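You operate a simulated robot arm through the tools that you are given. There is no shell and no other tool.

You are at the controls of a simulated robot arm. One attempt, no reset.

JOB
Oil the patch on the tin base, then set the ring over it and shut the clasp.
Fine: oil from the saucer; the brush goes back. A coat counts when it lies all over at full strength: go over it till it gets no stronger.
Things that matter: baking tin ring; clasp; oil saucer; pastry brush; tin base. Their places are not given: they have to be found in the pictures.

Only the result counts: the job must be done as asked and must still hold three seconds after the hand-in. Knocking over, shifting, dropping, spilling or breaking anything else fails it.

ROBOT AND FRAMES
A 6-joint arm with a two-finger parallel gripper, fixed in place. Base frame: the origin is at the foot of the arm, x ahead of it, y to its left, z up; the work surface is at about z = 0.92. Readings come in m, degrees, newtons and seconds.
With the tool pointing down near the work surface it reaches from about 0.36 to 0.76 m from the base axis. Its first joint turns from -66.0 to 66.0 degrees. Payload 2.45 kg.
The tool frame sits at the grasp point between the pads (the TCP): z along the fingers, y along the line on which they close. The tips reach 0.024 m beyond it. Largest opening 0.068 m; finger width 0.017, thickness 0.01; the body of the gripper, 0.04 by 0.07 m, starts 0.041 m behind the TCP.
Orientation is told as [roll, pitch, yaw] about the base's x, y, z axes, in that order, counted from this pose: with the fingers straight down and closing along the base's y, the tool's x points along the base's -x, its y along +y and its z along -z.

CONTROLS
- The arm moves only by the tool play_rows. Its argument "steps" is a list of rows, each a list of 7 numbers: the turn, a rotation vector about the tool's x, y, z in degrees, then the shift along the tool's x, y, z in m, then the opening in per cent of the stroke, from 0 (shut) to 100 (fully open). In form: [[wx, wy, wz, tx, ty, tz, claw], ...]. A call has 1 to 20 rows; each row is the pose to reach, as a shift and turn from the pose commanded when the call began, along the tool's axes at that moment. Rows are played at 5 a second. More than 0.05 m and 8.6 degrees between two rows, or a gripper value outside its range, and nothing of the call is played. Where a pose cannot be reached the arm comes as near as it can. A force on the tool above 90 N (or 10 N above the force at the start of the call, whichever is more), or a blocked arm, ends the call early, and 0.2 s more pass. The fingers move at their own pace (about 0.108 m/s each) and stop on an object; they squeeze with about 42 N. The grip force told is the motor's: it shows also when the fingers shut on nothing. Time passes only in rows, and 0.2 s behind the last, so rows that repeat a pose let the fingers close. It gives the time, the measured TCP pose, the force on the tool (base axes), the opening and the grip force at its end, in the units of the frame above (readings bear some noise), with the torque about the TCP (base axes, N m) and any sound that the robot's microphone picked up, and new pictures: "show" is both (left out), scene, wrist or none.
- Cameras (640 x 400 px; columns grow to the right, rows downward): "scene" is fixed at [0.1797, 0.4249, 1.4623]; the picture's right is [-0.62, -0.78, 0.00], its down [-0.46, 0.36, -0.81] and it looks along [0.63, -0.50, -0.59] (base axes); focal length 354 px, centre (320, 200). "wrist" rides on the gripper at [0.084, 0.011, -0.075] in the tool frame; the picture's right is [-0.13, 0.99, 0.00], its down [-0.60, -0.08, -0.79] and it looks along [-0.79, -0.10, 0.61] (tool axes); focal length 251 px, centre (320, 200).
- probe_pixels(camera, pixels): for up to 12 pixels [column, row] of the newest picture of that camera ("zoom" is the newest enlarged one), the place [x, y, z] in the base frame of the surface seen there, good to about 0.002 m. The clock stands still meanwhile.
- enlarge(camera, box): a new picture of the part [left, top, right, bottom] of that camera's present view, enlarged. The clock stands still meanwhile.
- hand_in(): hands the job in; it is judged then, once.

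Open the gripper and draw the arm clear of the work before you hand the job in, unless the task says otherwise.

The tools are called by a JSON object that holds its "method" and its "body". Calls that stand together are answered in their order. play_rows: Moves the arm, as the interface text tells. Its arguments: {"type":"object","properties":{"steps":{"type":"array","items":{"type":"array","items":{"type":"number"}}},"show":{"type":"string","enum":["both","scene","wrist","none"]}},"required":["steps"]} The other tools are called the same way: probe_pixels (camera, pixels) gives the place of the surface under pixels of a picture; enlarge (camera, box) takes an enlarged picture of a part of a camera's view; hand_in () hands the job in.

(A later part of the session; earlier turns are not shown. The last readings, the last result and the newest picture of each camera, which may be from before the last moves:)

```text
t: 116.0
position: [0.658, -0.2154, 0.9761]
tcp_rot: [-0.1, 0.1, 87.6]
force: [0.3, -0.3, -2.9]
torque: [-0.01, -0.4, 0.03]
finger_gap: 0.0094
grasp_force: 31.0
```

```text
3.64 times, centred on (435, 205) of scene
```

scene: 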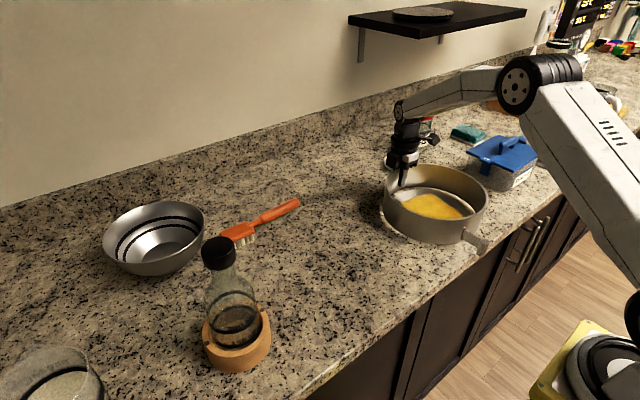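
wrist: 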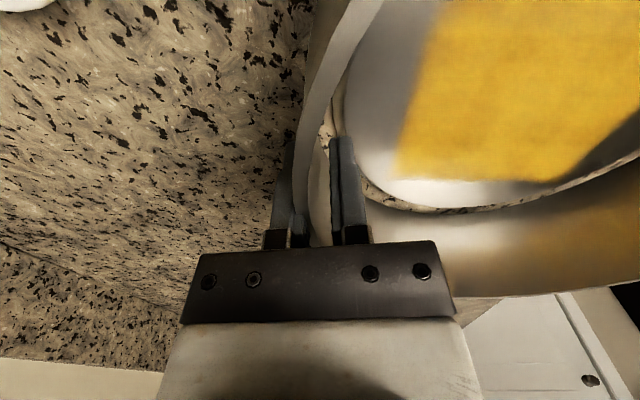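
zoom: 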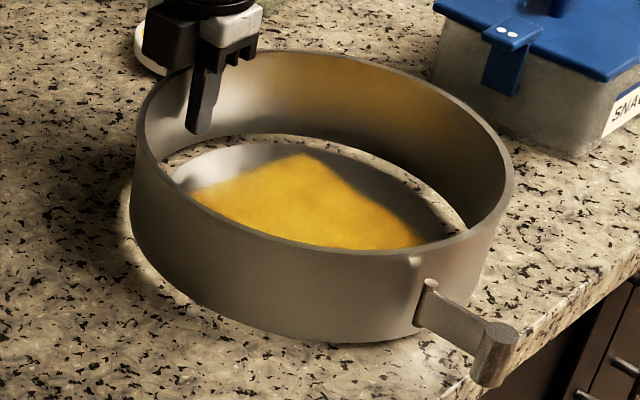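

There is no contact force. The ring's bottom is already past the base's top edge, so I continue down to the counter.

{"method": "play_rows", "body": {"steps": [[0, 0, 0, 0, 0, 0.002, 0], [0, 0, 0, 0, 0, 0.004, 0], [0, 0, 0, 0, 0, 0.006, 0], [0, 0, 0, 0, 0, 0.0075, 0], [0, 0, 0, 0, 0, 0.0075, 0]]}}

{"method": "enlarge", "body": {"camera": "scene", "box": [370, 150, 500, 260]}}

{"method": "enlarge", "body": {"camera": "wrist", "box": [310, 0, 640, 230]}}

```text
t: 117.2
position: [0.6579, -0.2154, 0.9683]
tcp_rot: [0.0, 0.0, 87.5]
force: [0.5, 0.8, -3.3]
torque: [-0.05, -0.39, -0.05]
finger_gap: 0.0094
grasp_force: 31.1
```

scene: 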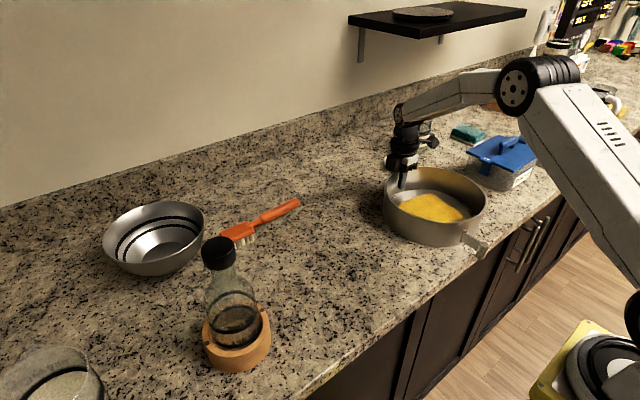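
wrist: 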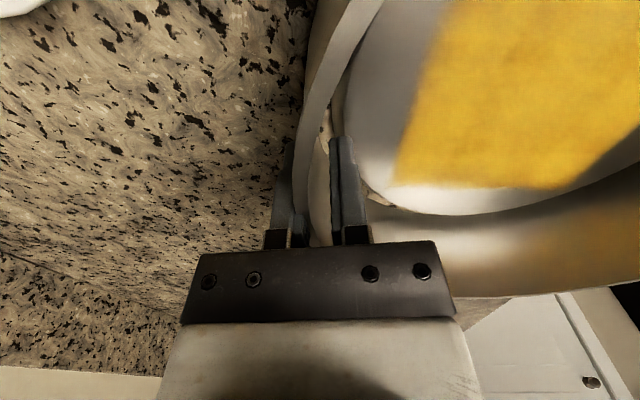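

```text
3.64 times, centred on (435, 205) of scene
```

zoom: 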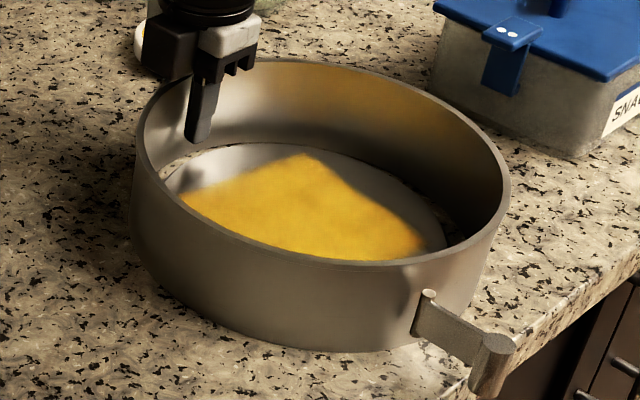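

```text
1.74 times, centred on (475, 115) of wrist
```

zoom: 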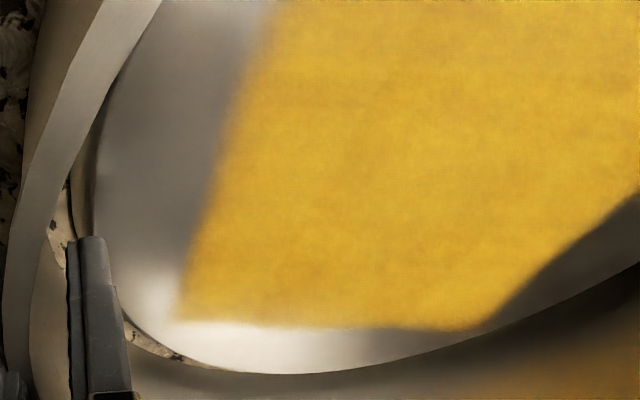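

The ring encircles the base and is nearly down. I lower the last 1–2 mm until the weight comes off.

{"method": "play_rows", "body": {"steps": [[0, 0, 0, 0, 0, 0.001, 0], [0, 0, 0, 0, 0, 0.002, 0], [0, 0, 0, 0, 0, 0.002, 0]], "show": "none"}}

```text
t: 118.0
position: [0.6562, -0.2164, 0.9683]
tcp_rot: [0.1, 0.0, 87.6]
force: [-2.7, 1.6, 5.6]
torque: [0.1, 0.11, -0.04]
finger_gap: 0.0093
grasp_force: 31.2
```

Contact with the counter (force +5.6 N, same height as when grasped). I ease slightly and open.

{"method": "play_rows", "body": {"steps": [[0, 0, 0, 0, 0, -0.001, 0], [0, 0, 0, 0, 0, -0.001, 15], [0, 0, 0, 0, 0, -0.001, 35], [0, 0, 0, 0, 0, -0.001, 60], [0, 0, 0, 0, 0, -0.001, 80], [0, 0, 0, 0, 0, -0.001, 80]], "show": "scene"}}

{"method": "enlarge", "body": {"camera": "scene", "box": [370, 150, 500, 260]}}

{"method": "probe_pixels", "body": {"camera": "zoom", "pixels": [[140, 150], [300, 63], [400, 85], [470, 125], [507, 185], [480, 235], [420, 257], [320, 262], [220, 230], [165, 195]]}}

```text
t: 119.4
position: [0.6576, -0.2164, 0.9686]
tcp_rot: [-0.1, -0.1, 87.7]
force: [-0.2, 0.1, -0.7]
torque: [-0.02, 0.02, -0.01]
finger_gap: 0.0546
grasp_force: 0.1
```

scene: 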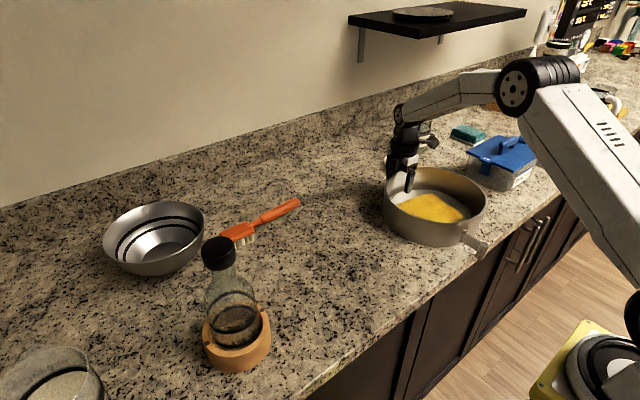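

```text
3.64 times, centred on (435, 205) of scene
```

zoom: 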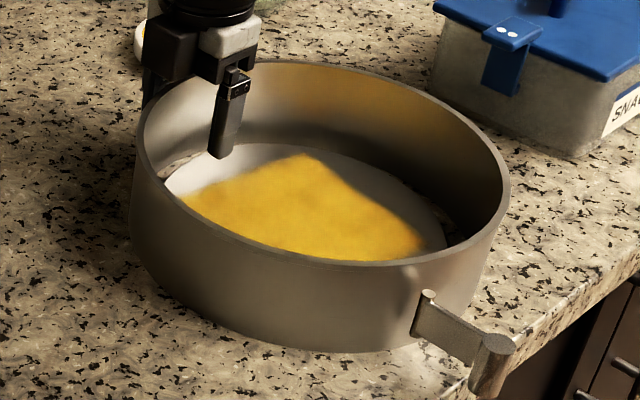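

```text
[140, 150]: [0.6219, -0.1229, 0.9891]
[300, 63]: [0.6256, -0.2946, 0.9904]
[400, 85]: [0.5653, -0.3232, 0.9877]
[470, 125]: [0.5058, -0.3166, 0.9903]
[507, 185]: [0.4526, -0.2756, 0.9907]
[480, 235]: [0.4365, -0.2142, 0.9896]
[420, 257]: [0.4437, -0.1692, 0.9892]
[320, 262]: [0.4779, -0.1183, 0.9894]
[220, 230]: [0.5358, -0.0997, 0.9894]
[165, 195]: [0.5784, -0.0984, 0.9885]
```

The ring sits level at z 0.99 around the base. I rise clear, then view the clasp from the wrist camera.

{"method": "play_rows", "body": {"steps": [[0, 0, 0, 0, 0, -0.03, 80], [0, 0, 0, 0, 0, -0.06, 80], [0, 0, 0, 0, 0, -0.1, 80], [0, 0, 0, 0.02, 0.03, -0.15, 80], [0, 0, 0, 0.04, 0.07, -0.17, 80], [0, 0, 0, 0.06, 0.11, -0.17, 80], [0, 0, 0, 0.06, 0.15, -0.17, 80], [0, 0, 0, 0.06, 0.19, -0.17, 80], [0, 0, 0, 0.06, 0.23, -0.17, 80], [0, 0, 0, 0.06, 0.23, -0.17, 80]]}}

{"method": "enlarge", "body": {"camera": "scene", "box": [440, 210, 510, 270]}}

```text
refused: row 4 steps farther than a row can; nothing moved
```

```text
6.67 times, centred on (475, 240) of scene
```

zoom: 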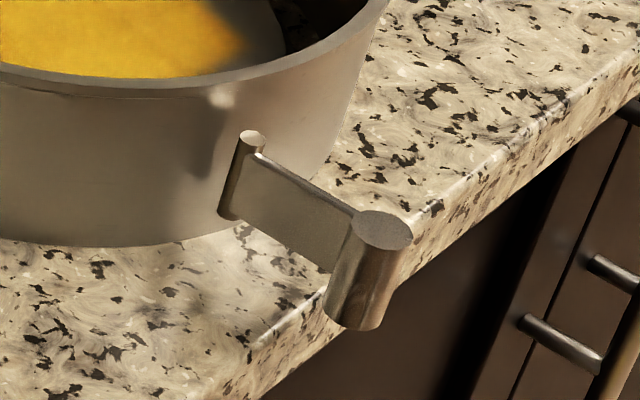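

One row was too long, so nothing moved. I repeat the rise with shorter steps.

{"method": "play_rows", "body": {"steps": [[0, 0, 0, 0, 0, -0.03, 80], [0, 0, 0, 0, 0, -0.06, 80], [0, 0, 0, 0, 0, -0.1, 80], [0, 0, 0, 0.01, 0.02, -0.13, 80], [0, 0, 0, 0.03, 0.05, -0.15, 80], [0, 0, 0, 0.04, 0.09, -0.15, 80], [0, 0, 0, 0.05, 0.13, -0.15, 80], [0, 0, 0, 0.06, 0.17, -0.15, 80], [0, 0, 0, 0.06, 0.21, -0.15, 80], [0, 0, 0, 0.06, 0.23, -0.15, 80], [0, 0, 0, 0.06, 0.23, -0.15, 80]]}}

```text
t: 121.8
position: [0.423, -0.2636, 1.1187]
tcp_rot: [0.1, 0.0, 87.6]
force: [0.0, -0.7, -0.7]
torque: [-0.02, 0.02, -0.02]
finger_gap: 0.0544
grasp_force: 0.0
```

scene: 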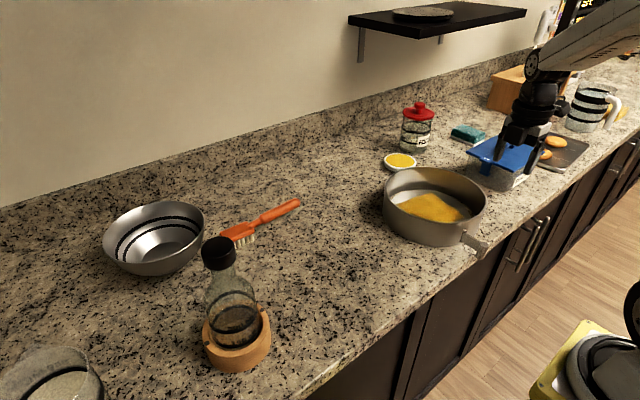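
wrist: 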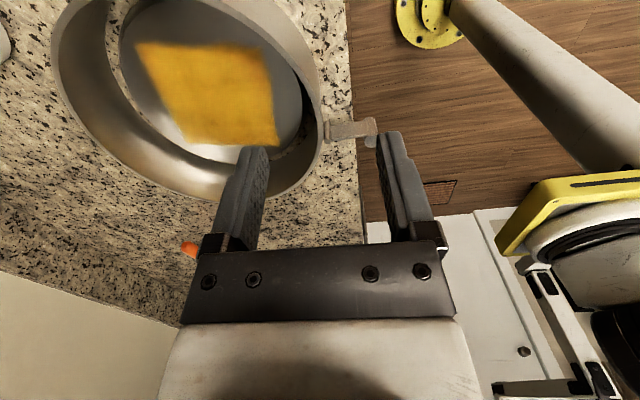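

I enlarge the clasp in the wrist view to look for a catch and to locate the knob.

{"method": "enlarge", "body": {"camera": "wrist", "box": [280, 80, 400, 170]}}

{"method": "probe_pixels", "body": {"camera": "zoom", "pixels": [[255, 210], [248, 290], [300, 270], [420, 250], [450, 230], [480, 270], [490, 300], [440, 290], [300, 255], [400, 235]]}}

{"method": "enlarge", "body": {"camera": "scene", "box": [440, 210, 510, 270]}}

{"method": "probe_pixels", "body": {"camera": "zoom", "pixels": [[250, 140], [240, 180], [228, 215], [300, 215], [380, 230], [360, 240], [400, 240], [345, 290], [365, 325], [280, 185], [340, 215], [205, 150]]}}

```text
4.44 times, centred on (340, 125) of wrist
```

zoom: 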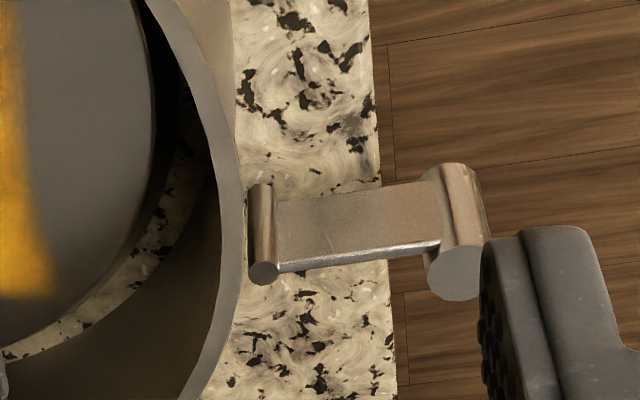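

```text
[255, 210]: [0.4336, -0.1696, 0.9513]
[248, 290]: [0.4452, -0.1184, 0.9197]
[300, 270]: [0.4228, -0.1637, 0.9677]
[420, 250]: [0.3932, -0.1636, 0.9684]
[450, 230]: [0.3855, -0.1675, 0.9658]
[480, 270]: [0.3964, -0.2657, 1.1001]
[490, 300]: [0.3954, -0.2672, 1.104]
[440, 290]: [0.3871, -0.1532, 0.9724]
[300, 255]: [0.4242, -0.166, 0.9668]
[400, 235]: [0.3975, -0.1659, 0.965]
```

```text
6.67 times, centred on (475, 240) of scene
```

zoom: 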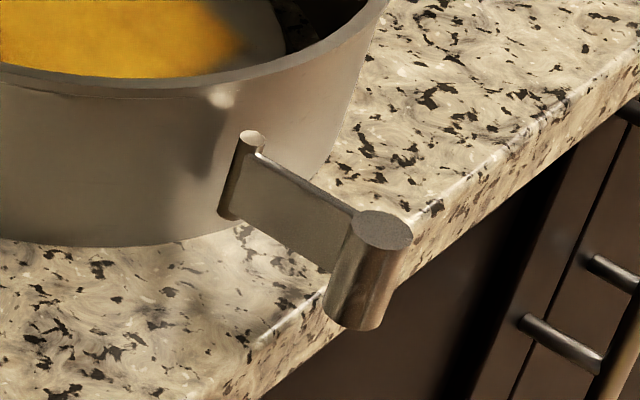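

```text
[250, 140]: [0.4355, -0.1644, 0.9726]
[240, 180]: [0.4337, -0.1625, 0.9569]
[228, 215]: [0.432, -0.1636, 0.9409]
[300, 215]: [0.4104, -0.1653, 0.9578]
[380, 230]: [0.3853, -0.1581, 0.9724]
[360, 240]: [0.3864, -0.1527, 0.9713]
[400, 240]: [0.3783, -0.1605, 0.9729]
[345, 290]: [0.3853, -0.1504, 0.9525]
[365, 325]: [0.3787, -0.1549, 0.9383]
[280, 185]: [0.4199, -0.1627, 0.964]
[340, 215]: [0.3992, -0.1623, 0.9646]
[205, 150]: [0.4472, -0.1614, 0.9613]
```

Hinge post at about (0.434,-0.164), knob centre about (0.384,-0.160), z 0.938–0.972. I'll grip the knob with the fingers either side of the lever (yaw 0) to test which way it swings; first I move above it.

{"method": "play_rows", "body": {"steps": [[0, 0, 8, -0.0093, 0.0039, 0.0, 80], [0, 0, 16, -0.0185, 0.0079, 0.0, 80], [0, 0, 24, -0.0278, 0.0118, 0.0, 80], [0, 0, 32, -0.0371, 0.0157, 0.0, 80], [0, 0, 40, -0.0463, 0.0197, 0.0, 80], [0, 0, 48, -0.0556, 0.0236, 0.01, 80], [0, 0, 56, -0.0648, 0.0276, 0.02, 80], [0, 0, 64, -0.0741, 0.0315, 0.03, 80], [0, 0, 72, -0.0834, 0.0354, 0.045, 80], [0, 0, 80, -0.0926, 0.0394, 0.057, 80], [0, 0, 87.6, -0.1019, 0.0433, 0.069, 80], [0, 0, 87.6, -0.1019, 0.0433, 0.069, 80]]}}

{"method": "enlarge", "body": {"camera": "scene", "box": [420, 170, 540, 280]}}

```text
t: 124.4
position: [0.3864, -0.1614, 1.0498]
tcp_rot: [0.0, 0.0, -0.1]
force: [0.0, -0.5, 0.2]
torque: [0.02, 0.01, -0.01]
finger_gap: 0.0542
grasp_force: 0.1
```

scene: 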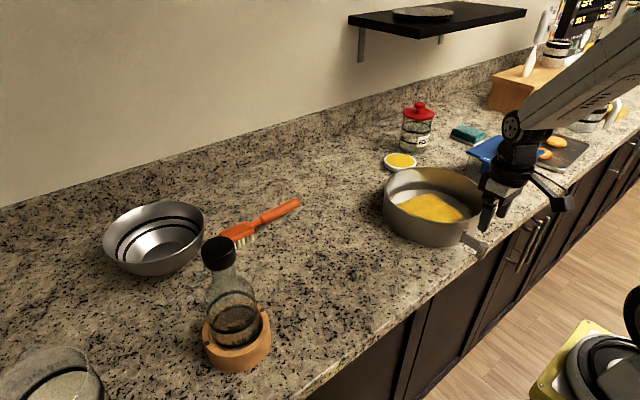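
wrist: 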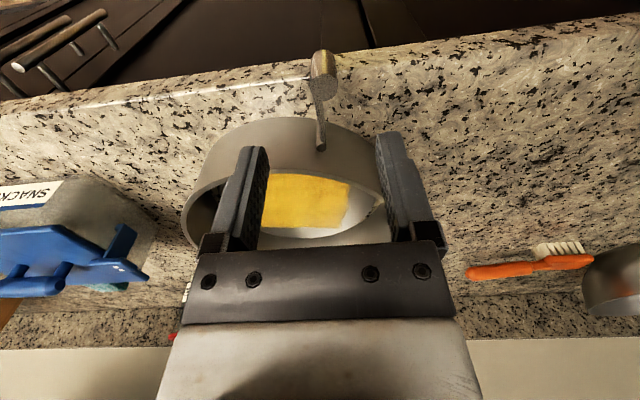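

```text
3.64 times, centred on (480, 225) of scene
```

zoom: 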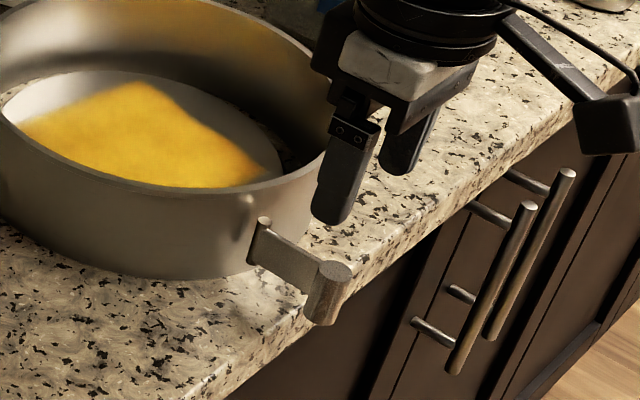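

I enlarge the wrist view of the lever from this side.

{"method": "enlarge", "body": {"camera": "wrist", "box": [260, 40, 380, 160]}}

{"method": "probe_pixels", "body": {"camera": "zoom", "pixels": [[325, 90], [325, 60], [345, 110], [310, 110], [320, 200], [322, 330], [325, 370], [300, 370], [350, 370]]}}

```text
3.33 times, centred on (320, 100) of wrist
```

zoom: 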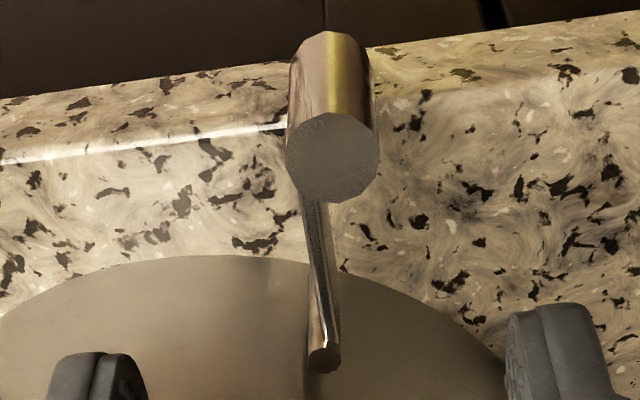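

```text
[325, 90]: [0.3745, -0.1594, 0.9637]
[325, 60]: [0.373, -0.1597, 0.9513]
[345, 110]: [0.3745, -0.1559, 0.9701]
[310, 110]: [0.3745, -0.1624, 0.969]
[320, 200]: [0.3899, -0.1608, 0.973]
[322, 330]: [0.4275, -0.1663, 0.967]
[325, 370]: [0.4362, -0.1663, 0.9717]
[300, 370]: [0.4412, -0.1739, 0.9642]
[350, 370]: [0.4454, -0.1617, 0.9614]
```

Knob centre at (0.382,-0.159). I lower around it and close.

{"method": "play_rows", "body": {"steps": [[0, 0, 0, 0.0044, 0.0024, 0.02, 80], [0, 0, 0, 0.0044, 0.0024, 0.04, 80], [0, 0, 0, 0.0044, 0.0024, 0.06, 80], [0, 0, 0, 0.0044, 0.0024, 0.078, 80], [0, 0, 0, 0.0044, 0.0024, 0.088, 80], [0, 0, 0, 0.0044, 0.0024, 0.088, 80]]}}

{"method": "enlarge", "body": {"camera": "scene", "box": [420, 190, 540, 290]}}

```text
t: 125.8
position: [0.3802, -0.1599, 0.9611]
tcp_rot: [0.2, 0.0, 0.1]
force: [-0.3, 0.3, -0.8]
torque: [0.01, 0.0, 0.01]
finger_gap: 0.0545
grasp_force: 0.2
```

scene: 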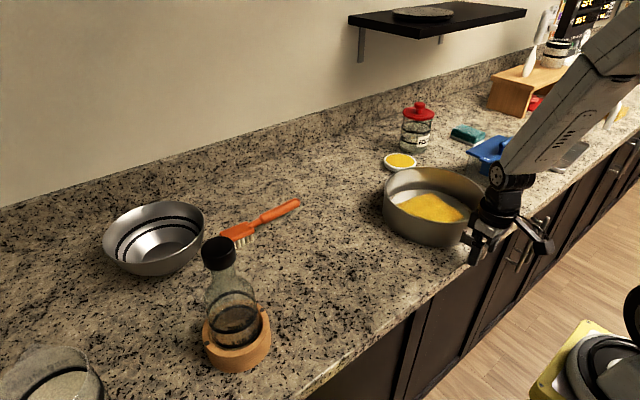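
wrist: 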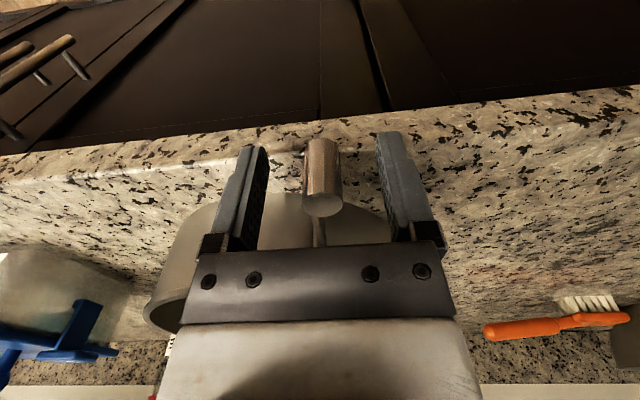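

```text
4.00 times, centred on (480, 240) of scene
```

zoom: 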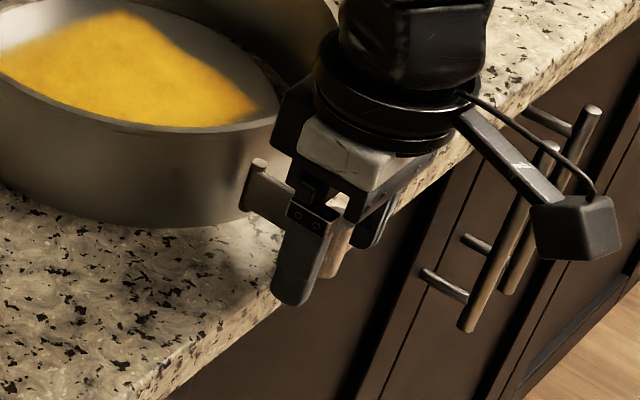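

The knob stands between the fingers. I close on it.

{"method": "play_rows", "body": {"steps": [[0, 0, 0, 0, 0, 0, 55], [0, 0, 0, 0, 0, 0, 30], [0, 0, 0, 0, 0, 0, 10], [0, 0, 0, 0, 0, 0, 0], [0, 0, 0, 0, 0, 0, 0]], "show": "scene"}}

{"method": "enlarge", "body": {"camera": "scene", "box": [370, 150, 530, 280]}}

```text
t: 127.0
position: [0.3817, -0.1602, 0.9608]
tcp_rot: [0.0, 0.0, 0.0]
force: [-0.7, 0.6, -0.1]
torque: [0.02, 0.05, -0.04]
finger_gap: 0.0174
grasp_force: 35.6
```

scene: 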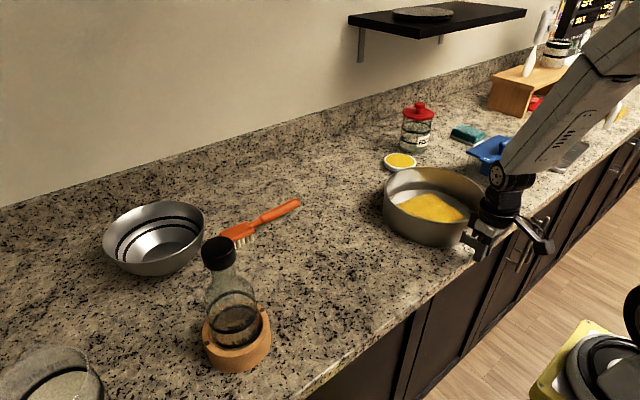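

```text
3.08 times, centred on (450, 215) of scene
```

zoom: 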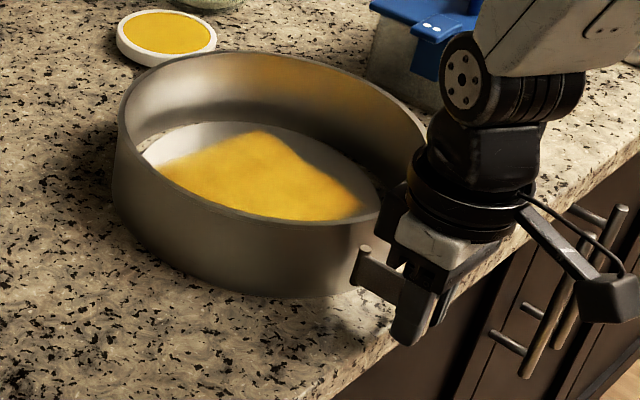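

The knob is gripped (gap 17 mm). I test a 12° swing toward +y about the hinge and read the force.

{"method": "play_rows", "body": {"steps": [[0, 0, 3, -0.0004, 0.0028, 0, 0], [0, 0, 6, -0.0009, 0.0057, 0, 0], [0, 0, 9, -0.0015, 0.0083, 0, 0], [0, 0, 12, -0.0022, 0.0108, 0, 0], [0, 0, 12, -0.0022, 0.0108, 0, 0]]}}

{"method": "enlarge", "body": {"camera": "scene", "box": [370, 150, 530, 280]}}

```text
t: 128.2
position: [0.3843, -0.149, 0.9607]
tcp_rot: [-0.1, -0.1, -12.2]
force: [-0.2, -0.8, 4.5]
torque: [-0.04, -0.06, 0.15]
finger_gap: 0.0172
grasp_force: 35.9
```

scene: 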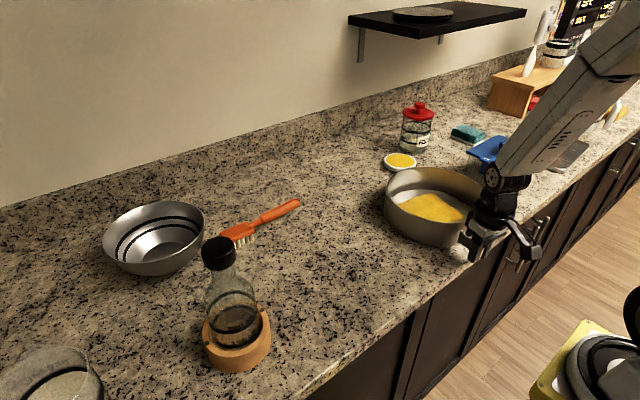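
wrist: 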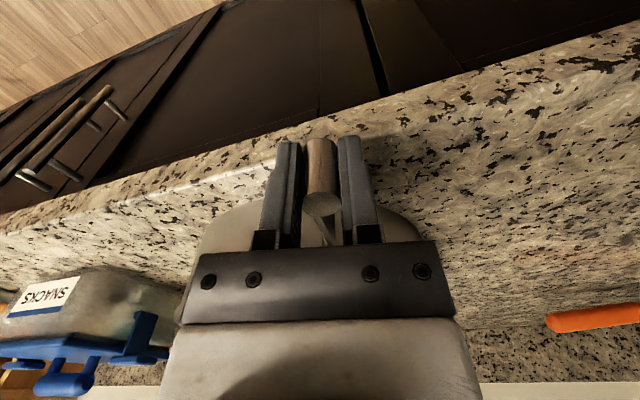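

```text
3.08 times, centred on (450, 215) of scene
```

zoom: 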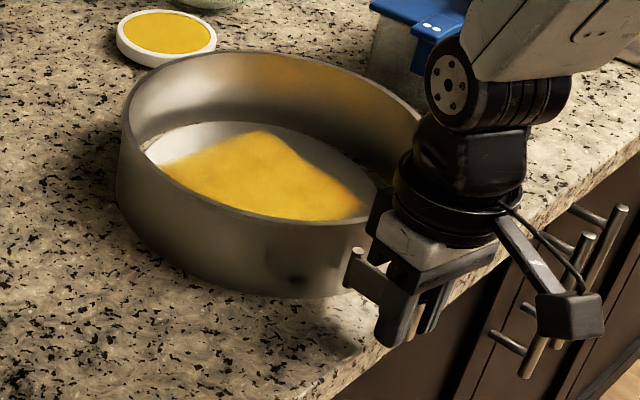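

The knob moved with little force. I probe the hinge post and rim to see whether the lever turned or the ring turned.

{"method": "probe_pixels", "body": {"camera": "zoom", "pixels": [[357, 252], [350, 275], [370, 275], [124, 110], [270, 53], [350, 75], [410, 115], [250, 215], [180, 180], [345, 222], [140, 150]]}}

{"method": "enlarge", "body": {"camera": "wrist", "box": [230, 120, 420, 250]}}

{"method": "enlarge", "body": {"camera": "scene", "box": [440, 215, 490, 265]}}

```text
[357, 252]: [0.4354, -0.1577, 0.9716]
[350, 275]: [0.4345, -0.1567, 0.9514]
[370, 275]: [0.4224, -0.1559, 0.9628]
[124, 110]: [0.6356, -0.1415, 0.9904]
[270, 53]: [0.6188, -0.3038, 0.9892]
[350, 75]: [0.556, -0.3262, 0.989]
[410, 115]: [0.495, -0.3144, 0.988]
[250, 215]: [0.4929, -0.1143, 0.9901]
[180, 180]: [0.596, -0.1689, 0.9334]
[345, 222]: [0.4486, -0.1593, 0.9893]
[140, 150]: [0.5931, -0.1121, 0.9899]
```

```text
3.08 times, centred on (325, 185) of wrist
```

zoom: 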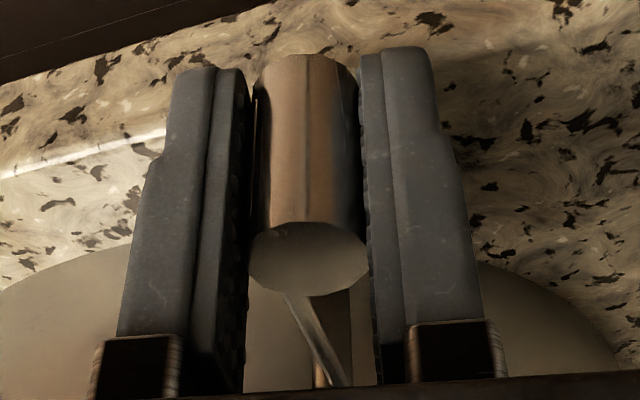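

```text
8.00 times, centred on (465, 240) of scene
```

zoom: 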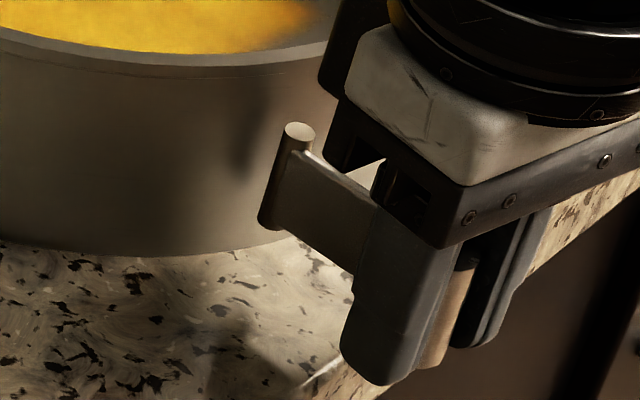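

The hinge moved with the knob (ring turned about 4°, lever angle to the ring unchanged), so that direction is blocked. I swing back and try the other way, toward -y.

{"method": "play_rows", "body": {"steps": [[0, 0, -6.2, 0.0005, -0.0057, 0, 0], [0, 0, -12.2, 0.0002, -0.0113, 0, 0], [0, 0, -16.2, -0.0005, -0.015, 0, 0], [0, 0, -20.2, -0.0013, -0.019, 0, 0], [0, 0, -24, -0.0023, -0.022, 0, 0], [0, 0, -27.2, -0.0034, -0.025, 0, 0], [0, 0, -27.2, -0.0034, -0.025, 0, 0]]}}

{"method": "enlarge", "body": {"camera": "scene", "box": [370, 150, 530, 280]}}

```text
t: 129.8
position: [0.3832, -0.1748, 0.961]
tcp_rot: [-0.1, 0.0, 15.3]
force: [-1.2, 0.4, -0.8]
torque: [0.05, -0.07, 0.02]
finger_gap: 0.0172
grasp_force: 35.7
```

scene: 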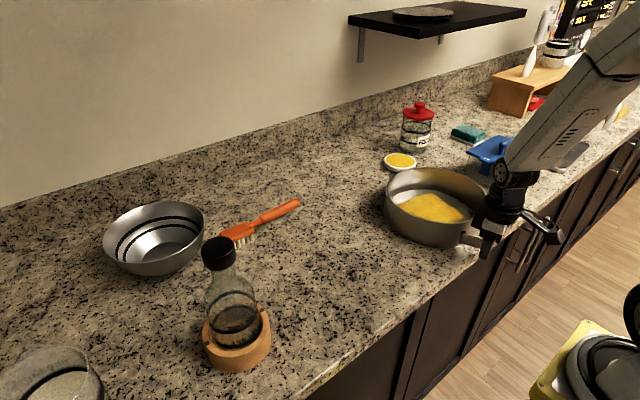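
wrist: 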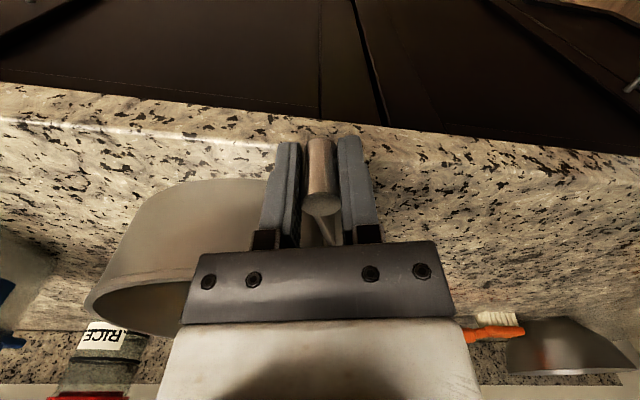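

```text
3.08 times, centred on (450, 215) of scene
```

zoom: 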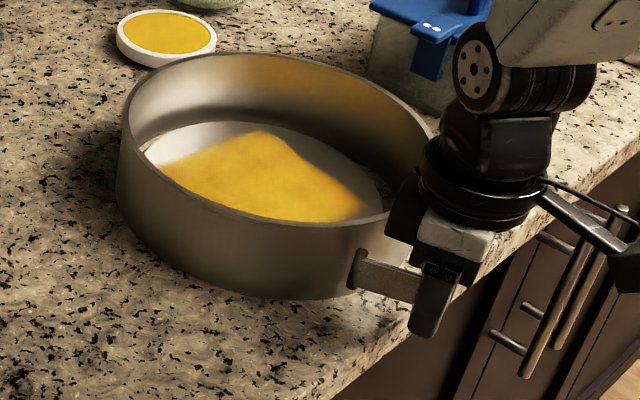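

The lever now turned relative to the ring (hinge stayed at zoom (357,253), lever angle about 198°), so this is the closing direction. I continue the arc about the hinge to roughly 228°.

{"method": "play_rows", "body": {"steps": [[0, 0, -3, -0.0002, -0.0027, 0, 0], [0, 0, -6, -0.0005, -0.0055, 0, 0], [0, 0, -9, -0.0011, -0.0084, 0, 0], [0, 0, -12, -0.0018, -0.0112, 0, 0], [0, 0, -15, -0.0026, -0.014, 0, 0], [0, 0, -18, -0.0035, -0.0168, 0, 0], [0, 0, -21, -0.0046, -0.0194, 0, 0], [0, 0, -24, -0.0058, -0.0219, 0, 0], [0, 0, -27, -0.0072, -0.0245, 0, 0], [0, 0, -30, -0.0087, -0.027, 0, 0], [0, 0, -30, -0.0087, -0.027, 0, 0]]}}

{"method": "enlarge", "body": {"camera": "scene", "box": [370, 150, 530, 280]}}

```text
t: 132.2
position: [0.3985, -0.1977, 0.9612]
tcp_rot: [0.1, 0.0, 45.3]
force: [-0.1, -0.1, 0.1]
torque: [-0.07, -0.02, 0.0]
finger_gap: 0.0174
grasp_force: 36.2
```

scene: 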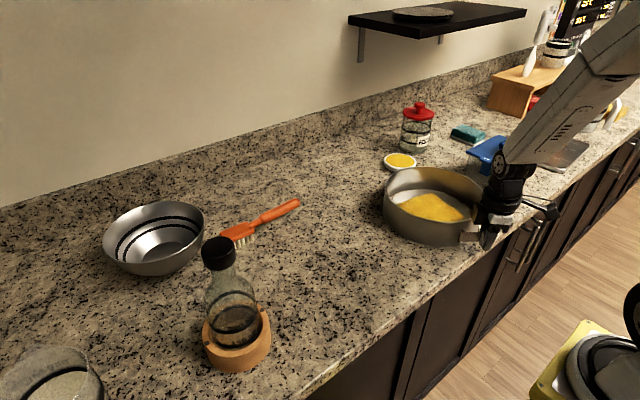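
wrist: 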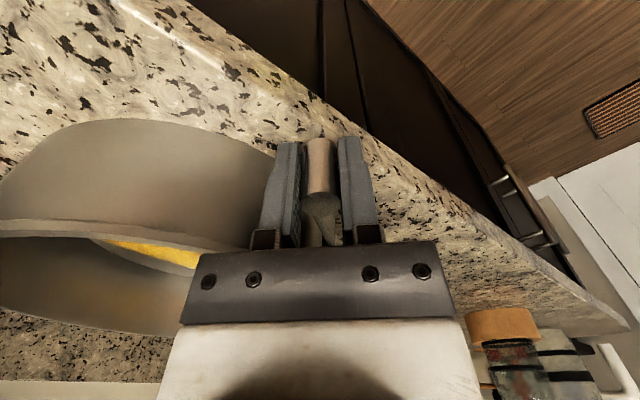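

```text
3.08 times, centred on (450, 215) of scene
```

zoom: 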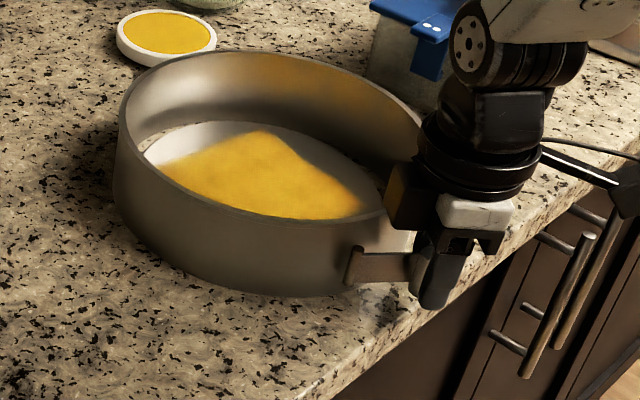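

It swings freely with hardly any force. I check the hinge position and the gap between the inner finger and the ring wall.

{"method": "probe_pixels", "body": {"camera": "zoom", "pixels": [[357, 251], [352, 270], [385, 265], [405, 260], [270, 50], [345, 72], [120, 110], [250, 213], [330, 222]]}}

{"method": "enlarge", "body": {"camera": "wrist", "box": [180, 110, 420, 260]}}

{"method": "enlarge", "body": {"camera": "scene", "box": [450, 210, 510, 260]}}

```text
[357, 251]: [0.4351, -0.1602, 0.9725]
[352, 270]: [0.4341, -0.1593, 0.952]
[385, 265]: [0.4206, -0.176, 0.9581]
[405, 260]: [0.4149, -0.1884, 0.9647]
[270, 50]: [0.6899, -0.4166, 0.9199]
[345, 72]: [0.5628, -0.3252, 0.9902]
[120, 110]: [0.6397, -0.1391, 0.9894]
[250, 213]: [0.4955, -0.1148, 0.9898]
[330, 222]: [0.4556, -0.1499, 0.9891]
```

```text
2.67 times, centred on (300, 185) of wrist
```

zoom: 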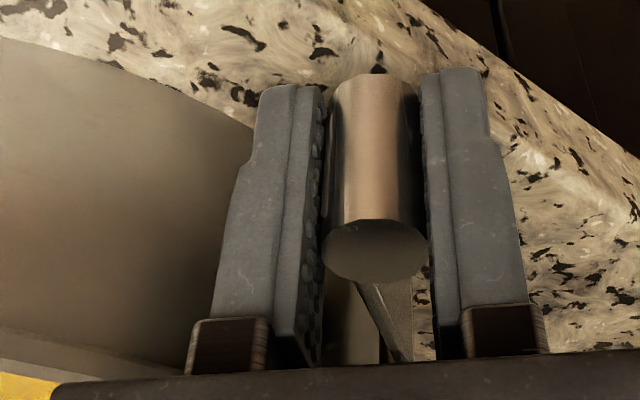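

```text
8.00 times, centred on (480, 235) of scene
```

zoom: 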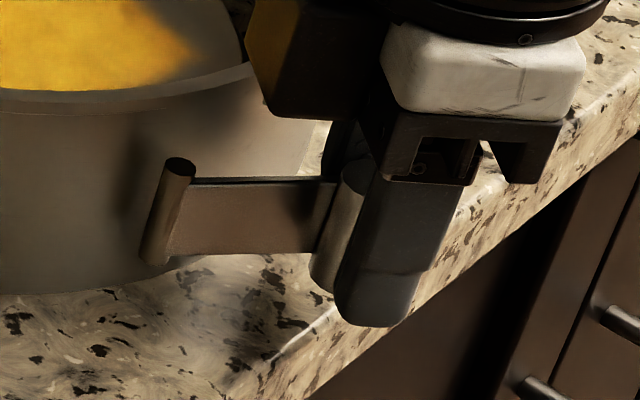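

Lever is now about 71° from radial. I continue another 12° while gripping, then check the clearance.

{"method": "play_rows", "body": {"steps": [[0, 0, -3, -0.0001, -0.0028, 0, 0], [0, 0, -6, -0.0003, -0.0056, 0, 0], [0, 0, -9, -0.0007, -0.0083, 0, 0], [0, 0, -12, -0.0013, -0.011, 0, 0], [0, 0, -12, -0.0013, -0.011, 0, 0]]}}

{"method": "enlarge", "body": {"camera": "wrist", "box": [180, 110, 420, 260]}}

{"method": "enlarge", "body": {"camera": "scene", "box": [370, 150, 530, 280]}}

```text
t: 133.4
position: [0.4069, -0.2036, 0.9624]
tcp_rot: [0.0, 0.0, 57.2]
force: [-0.3, 0.0, -1.1]
torque: [-0.08, 0.09, 0.01]
finger_gap: 0.0171
grasp_force: 35.6
```

scene: 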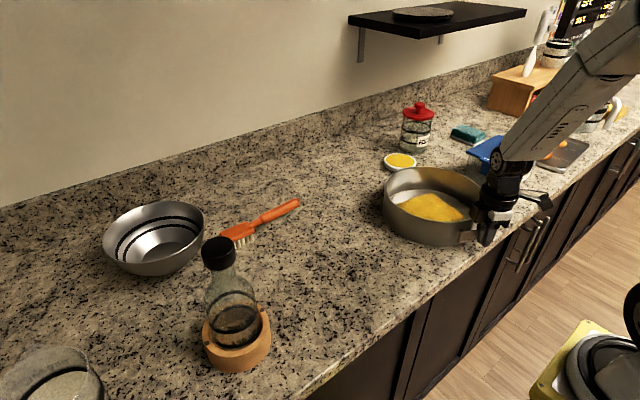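
wrist: 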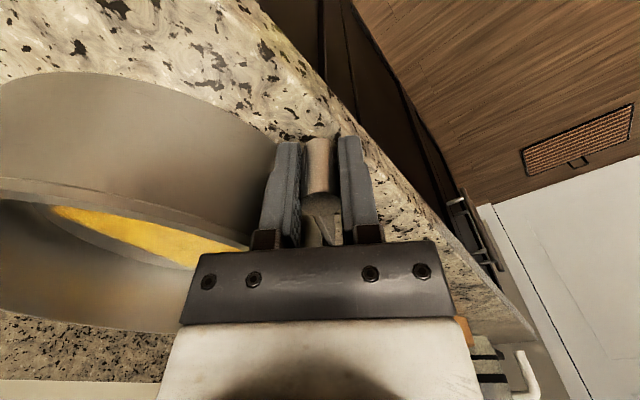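

```text
2.67 times, centred on (300, 185) of wrist
```

zoom: 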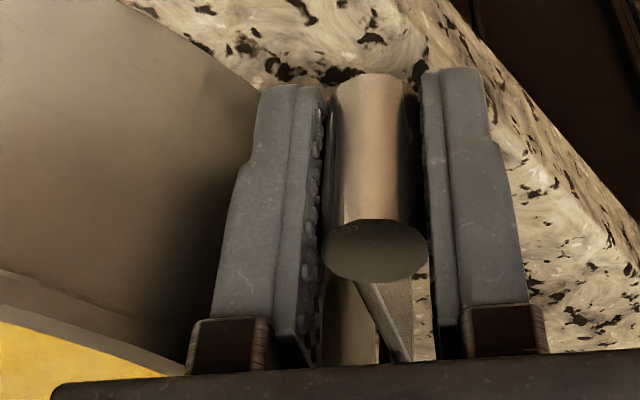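

```text
3.08 times, centred on (450, 215) of scene
```

zoom: 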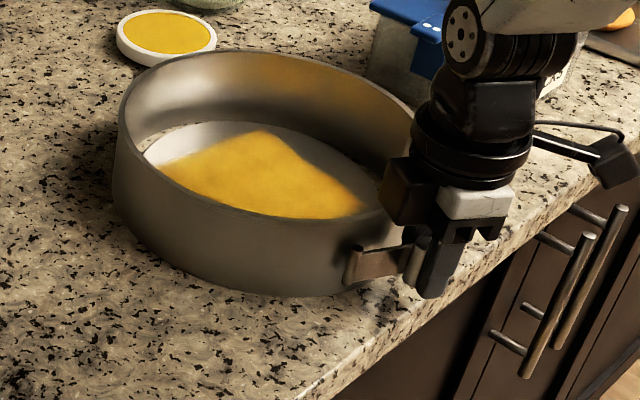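

{"method": "probe_pixels", "body": {"camera": "zoom", "pixels": [[355, 249], [349, 268], [385, 262], [345, 72], [118, 110], [250, 213], [330, 220]]}}

```text
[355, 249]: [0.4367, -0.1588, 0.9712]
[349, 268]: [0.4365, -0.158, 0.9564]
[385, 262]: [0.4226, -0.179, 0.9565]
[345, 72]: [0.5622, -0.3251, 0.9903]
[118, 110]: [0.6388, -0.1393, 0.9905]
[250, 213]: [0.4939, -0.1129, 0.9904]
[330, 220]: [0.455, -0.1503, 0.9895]
```

Hinge at (0.436,-0.159), lever about 82° from radial, with roughly 9 mm free beside the inner finger. I continue 8° more.

{"method": "play_rows", "body": {"steps": [[0, 0, -2, -0.0001, -0.0019, 0, 0], [0, 0, -4, -0.0003, -0.0038, 0, 0], [0, 0, -6, -0.0005, -0.0056, 0, 0], [0, 0, -8, -0.0008, -0.0075, 0, 0], [0, 0, -8, -0.0008, -0.0075, 0, 0]]}}

{"method": "enlarge", "body": {"camera": "wrist", "box": [180, 110, 420, 260]}}

{"method": "enlarge", "body": {"camera": "scene", "box": [370, 150, 530, 280]}}

{"method": "probe_pixels", "body": {"camera": "zoom", "pixels": [[354, 248], [348, 268], [385, 260], [345, 72], [118, 110], [250, 213], [330, 220]]}}

```text
t: 134.6
position: [0.4141, -0.2068, 0.9606]
tcp_rot: [0.0, 0.0, 65.2]
force: [-5.7, -0.4, 7.4]
torque: [0.22, -0.24, 0.09]
finger_gap: 0.0172
grasp_force: 35.8
```

scene: 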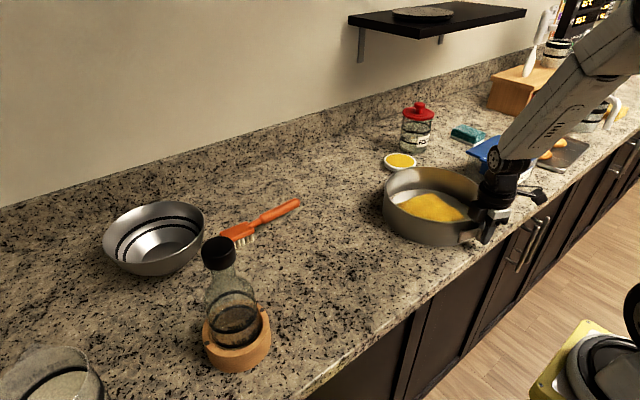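
wrist: 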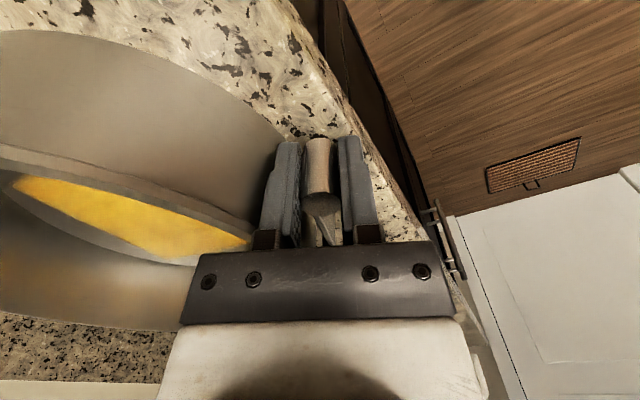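

```text
2.67 times, centred on (300, 185) of wrist
```

zoom: 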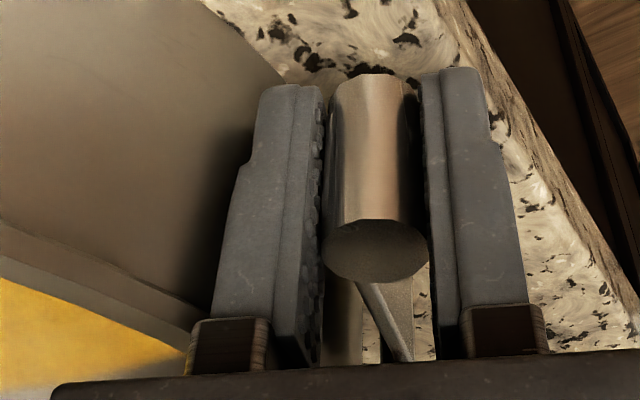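

```text
3.08 times, centred on (450, 215) of scene
```

zoom: 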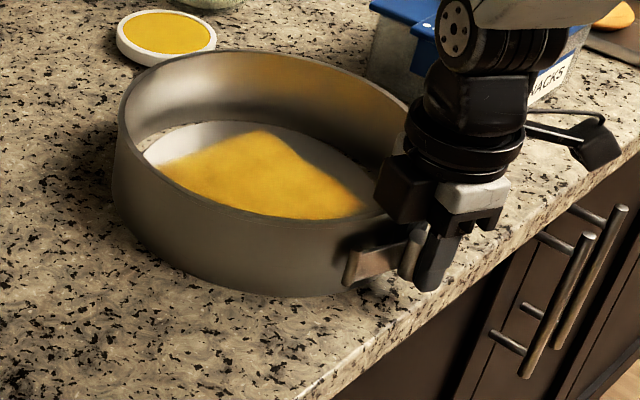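

```text
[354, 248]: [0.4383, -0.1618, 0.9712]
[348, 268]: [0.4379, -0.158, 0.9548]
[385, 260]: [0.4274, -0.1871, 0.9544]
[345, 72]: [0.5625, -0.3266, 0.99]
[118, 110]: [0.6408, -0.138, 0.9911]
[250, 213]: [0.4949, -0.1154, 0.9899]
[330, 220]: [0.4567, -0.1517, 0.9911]
```

Contact force of 5.7 N: the inner finger has reached the wall at about 89°. I back off 8°, open just a little, and lift out.

{"method": "play_rows", "body": {"steps": [[0, 0, 4, -0.0001, 0.0038, 0, 0], [0, 0, 8, -0.0003, 0.0075, 0, 0], [0, 0, 8, -0.0003, 0.0075, 0, 20], [0, 0, 8, -0.0003, 0.0075, 0, 36], [0, 0, 8, -0.0003, 0.0075, 0, 36], [0, 0, 8, -0.0003, 0.0075, -0.01, 36], [0, 0, 8, -0.0003, 0.0075, -0.03, 36], [0, 0, 8, -0.0003, 0.0075, -0.06, 36], [0, 0, 8, -0.0003, 0.0075, -0.08, 36], [0, 0, 8, -0.0003, 0.0075, -0.08, 36]]}}

{"method": "enlarge", "body": {"camera": "scene", "box": [370, 150, 530, 280]}}

```text
t: 136.8
position: [0.4069, -0.205, 1.042]
tcp_rot: [-0.1, 0.0, 57.3]
force: [-0.1, 0.0, -0.5]
torque: [0.01, 0.0, -0.02]
finger_gap: 0.0244
grasp_force: 0.0
```

scene: 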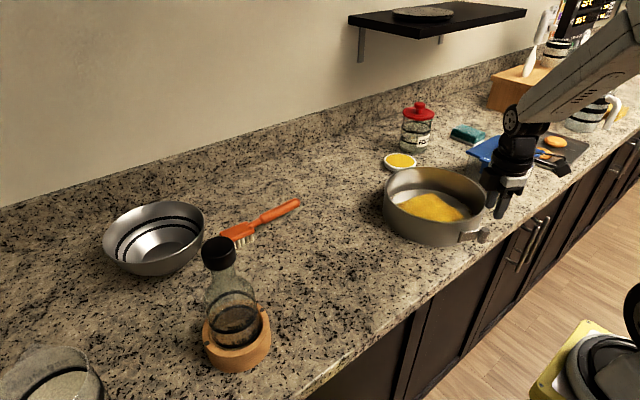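
wrist: 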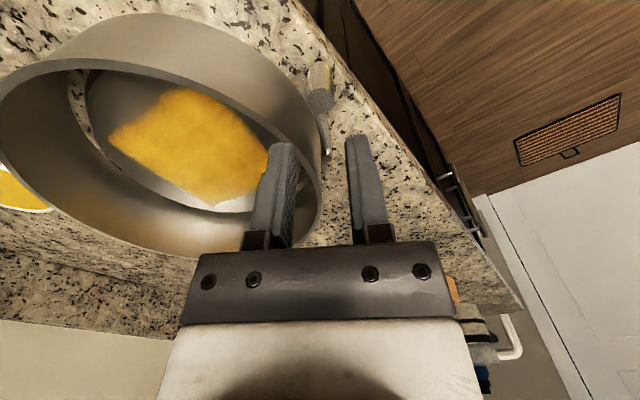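

```text
3.08 times, centred on (450, 215) of scene
```

zoom: 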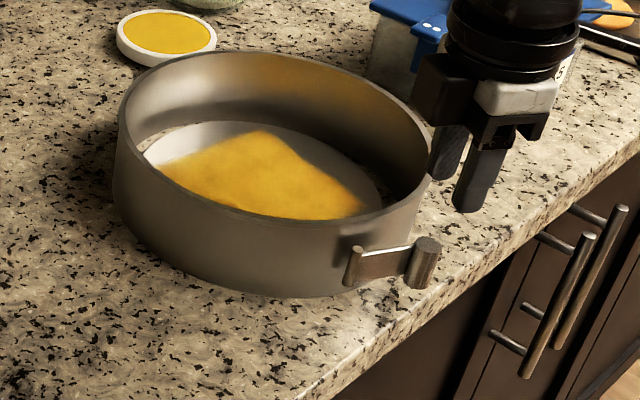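

The lever rests about 80° round, knob at about (0.407,-0.204). I close the fingers, move outside the knob (toward the robot) at yaw 90, and will push it in toward the wall.

{"method": "play_rows", "body": {"steps": [[0, 0, -6.5, 0.0035, 0.0051, 0, 0], [0, 0, -13, 0.007, 0.0102, 0, 0], [0, 0, -19.5, 0.0106, 0.0154, 0, 0], [0, 0, -26, 0.0141, 0.0205, 0, 0], [0, 0, -32.7, 0.0176, 0.0256, 0, 0], [0, 0, -32.7, 0.0176, 0.0256, 0.02, 0], [0, 0, -32.7, 0.0176, 0.0256, 0.04, 0], [0, 0, -32.7, 0.0176, 0.0256, 0.06, 0], [0, 0, -32.7, 0.0176, 0.0256, 0.078, 0], [0, 0, -32.7, 0.0176, 0.0256, 0.078, 0]]}}

{"method": "enlarge", "body": {"camera": "scene", "box": [370, 150, 530, 280]}}

```text
t: 139.0
position: [0.3745, -0.205, 0.9623]
tcp_rot: [0.0, 0.0, 90.0]
force: [-0.1, 0.1, -0.5]
torque: [0.0, -0.01, -0.03]
finger_gap: 0.0
grasp_force: 24.0
```

scene: 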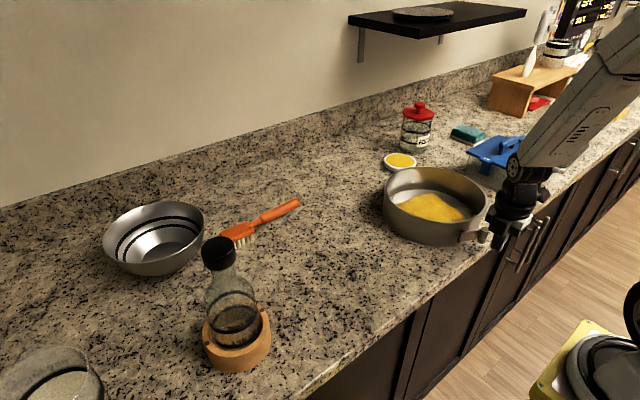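
wrist: 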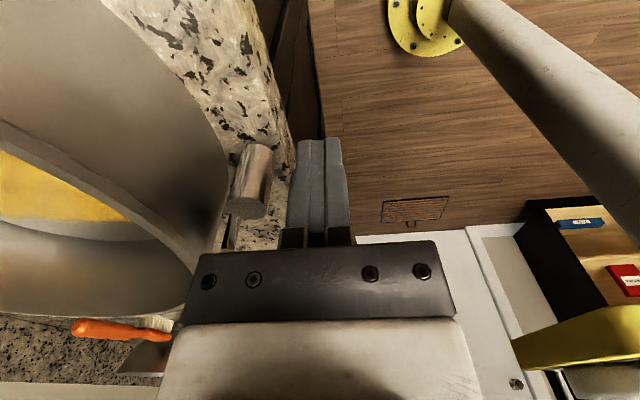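

```text
3.08 times, centred on (450, 215) of scene
```

zoom: 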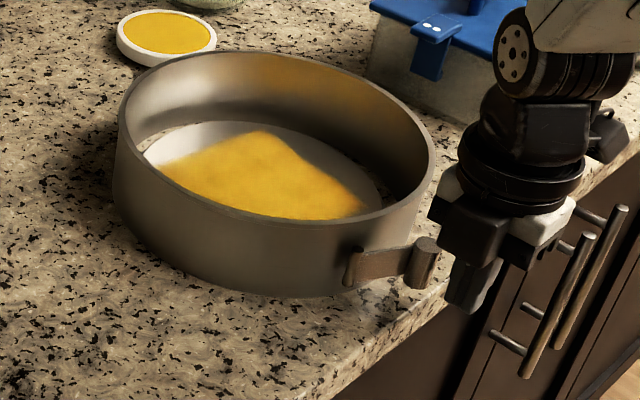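

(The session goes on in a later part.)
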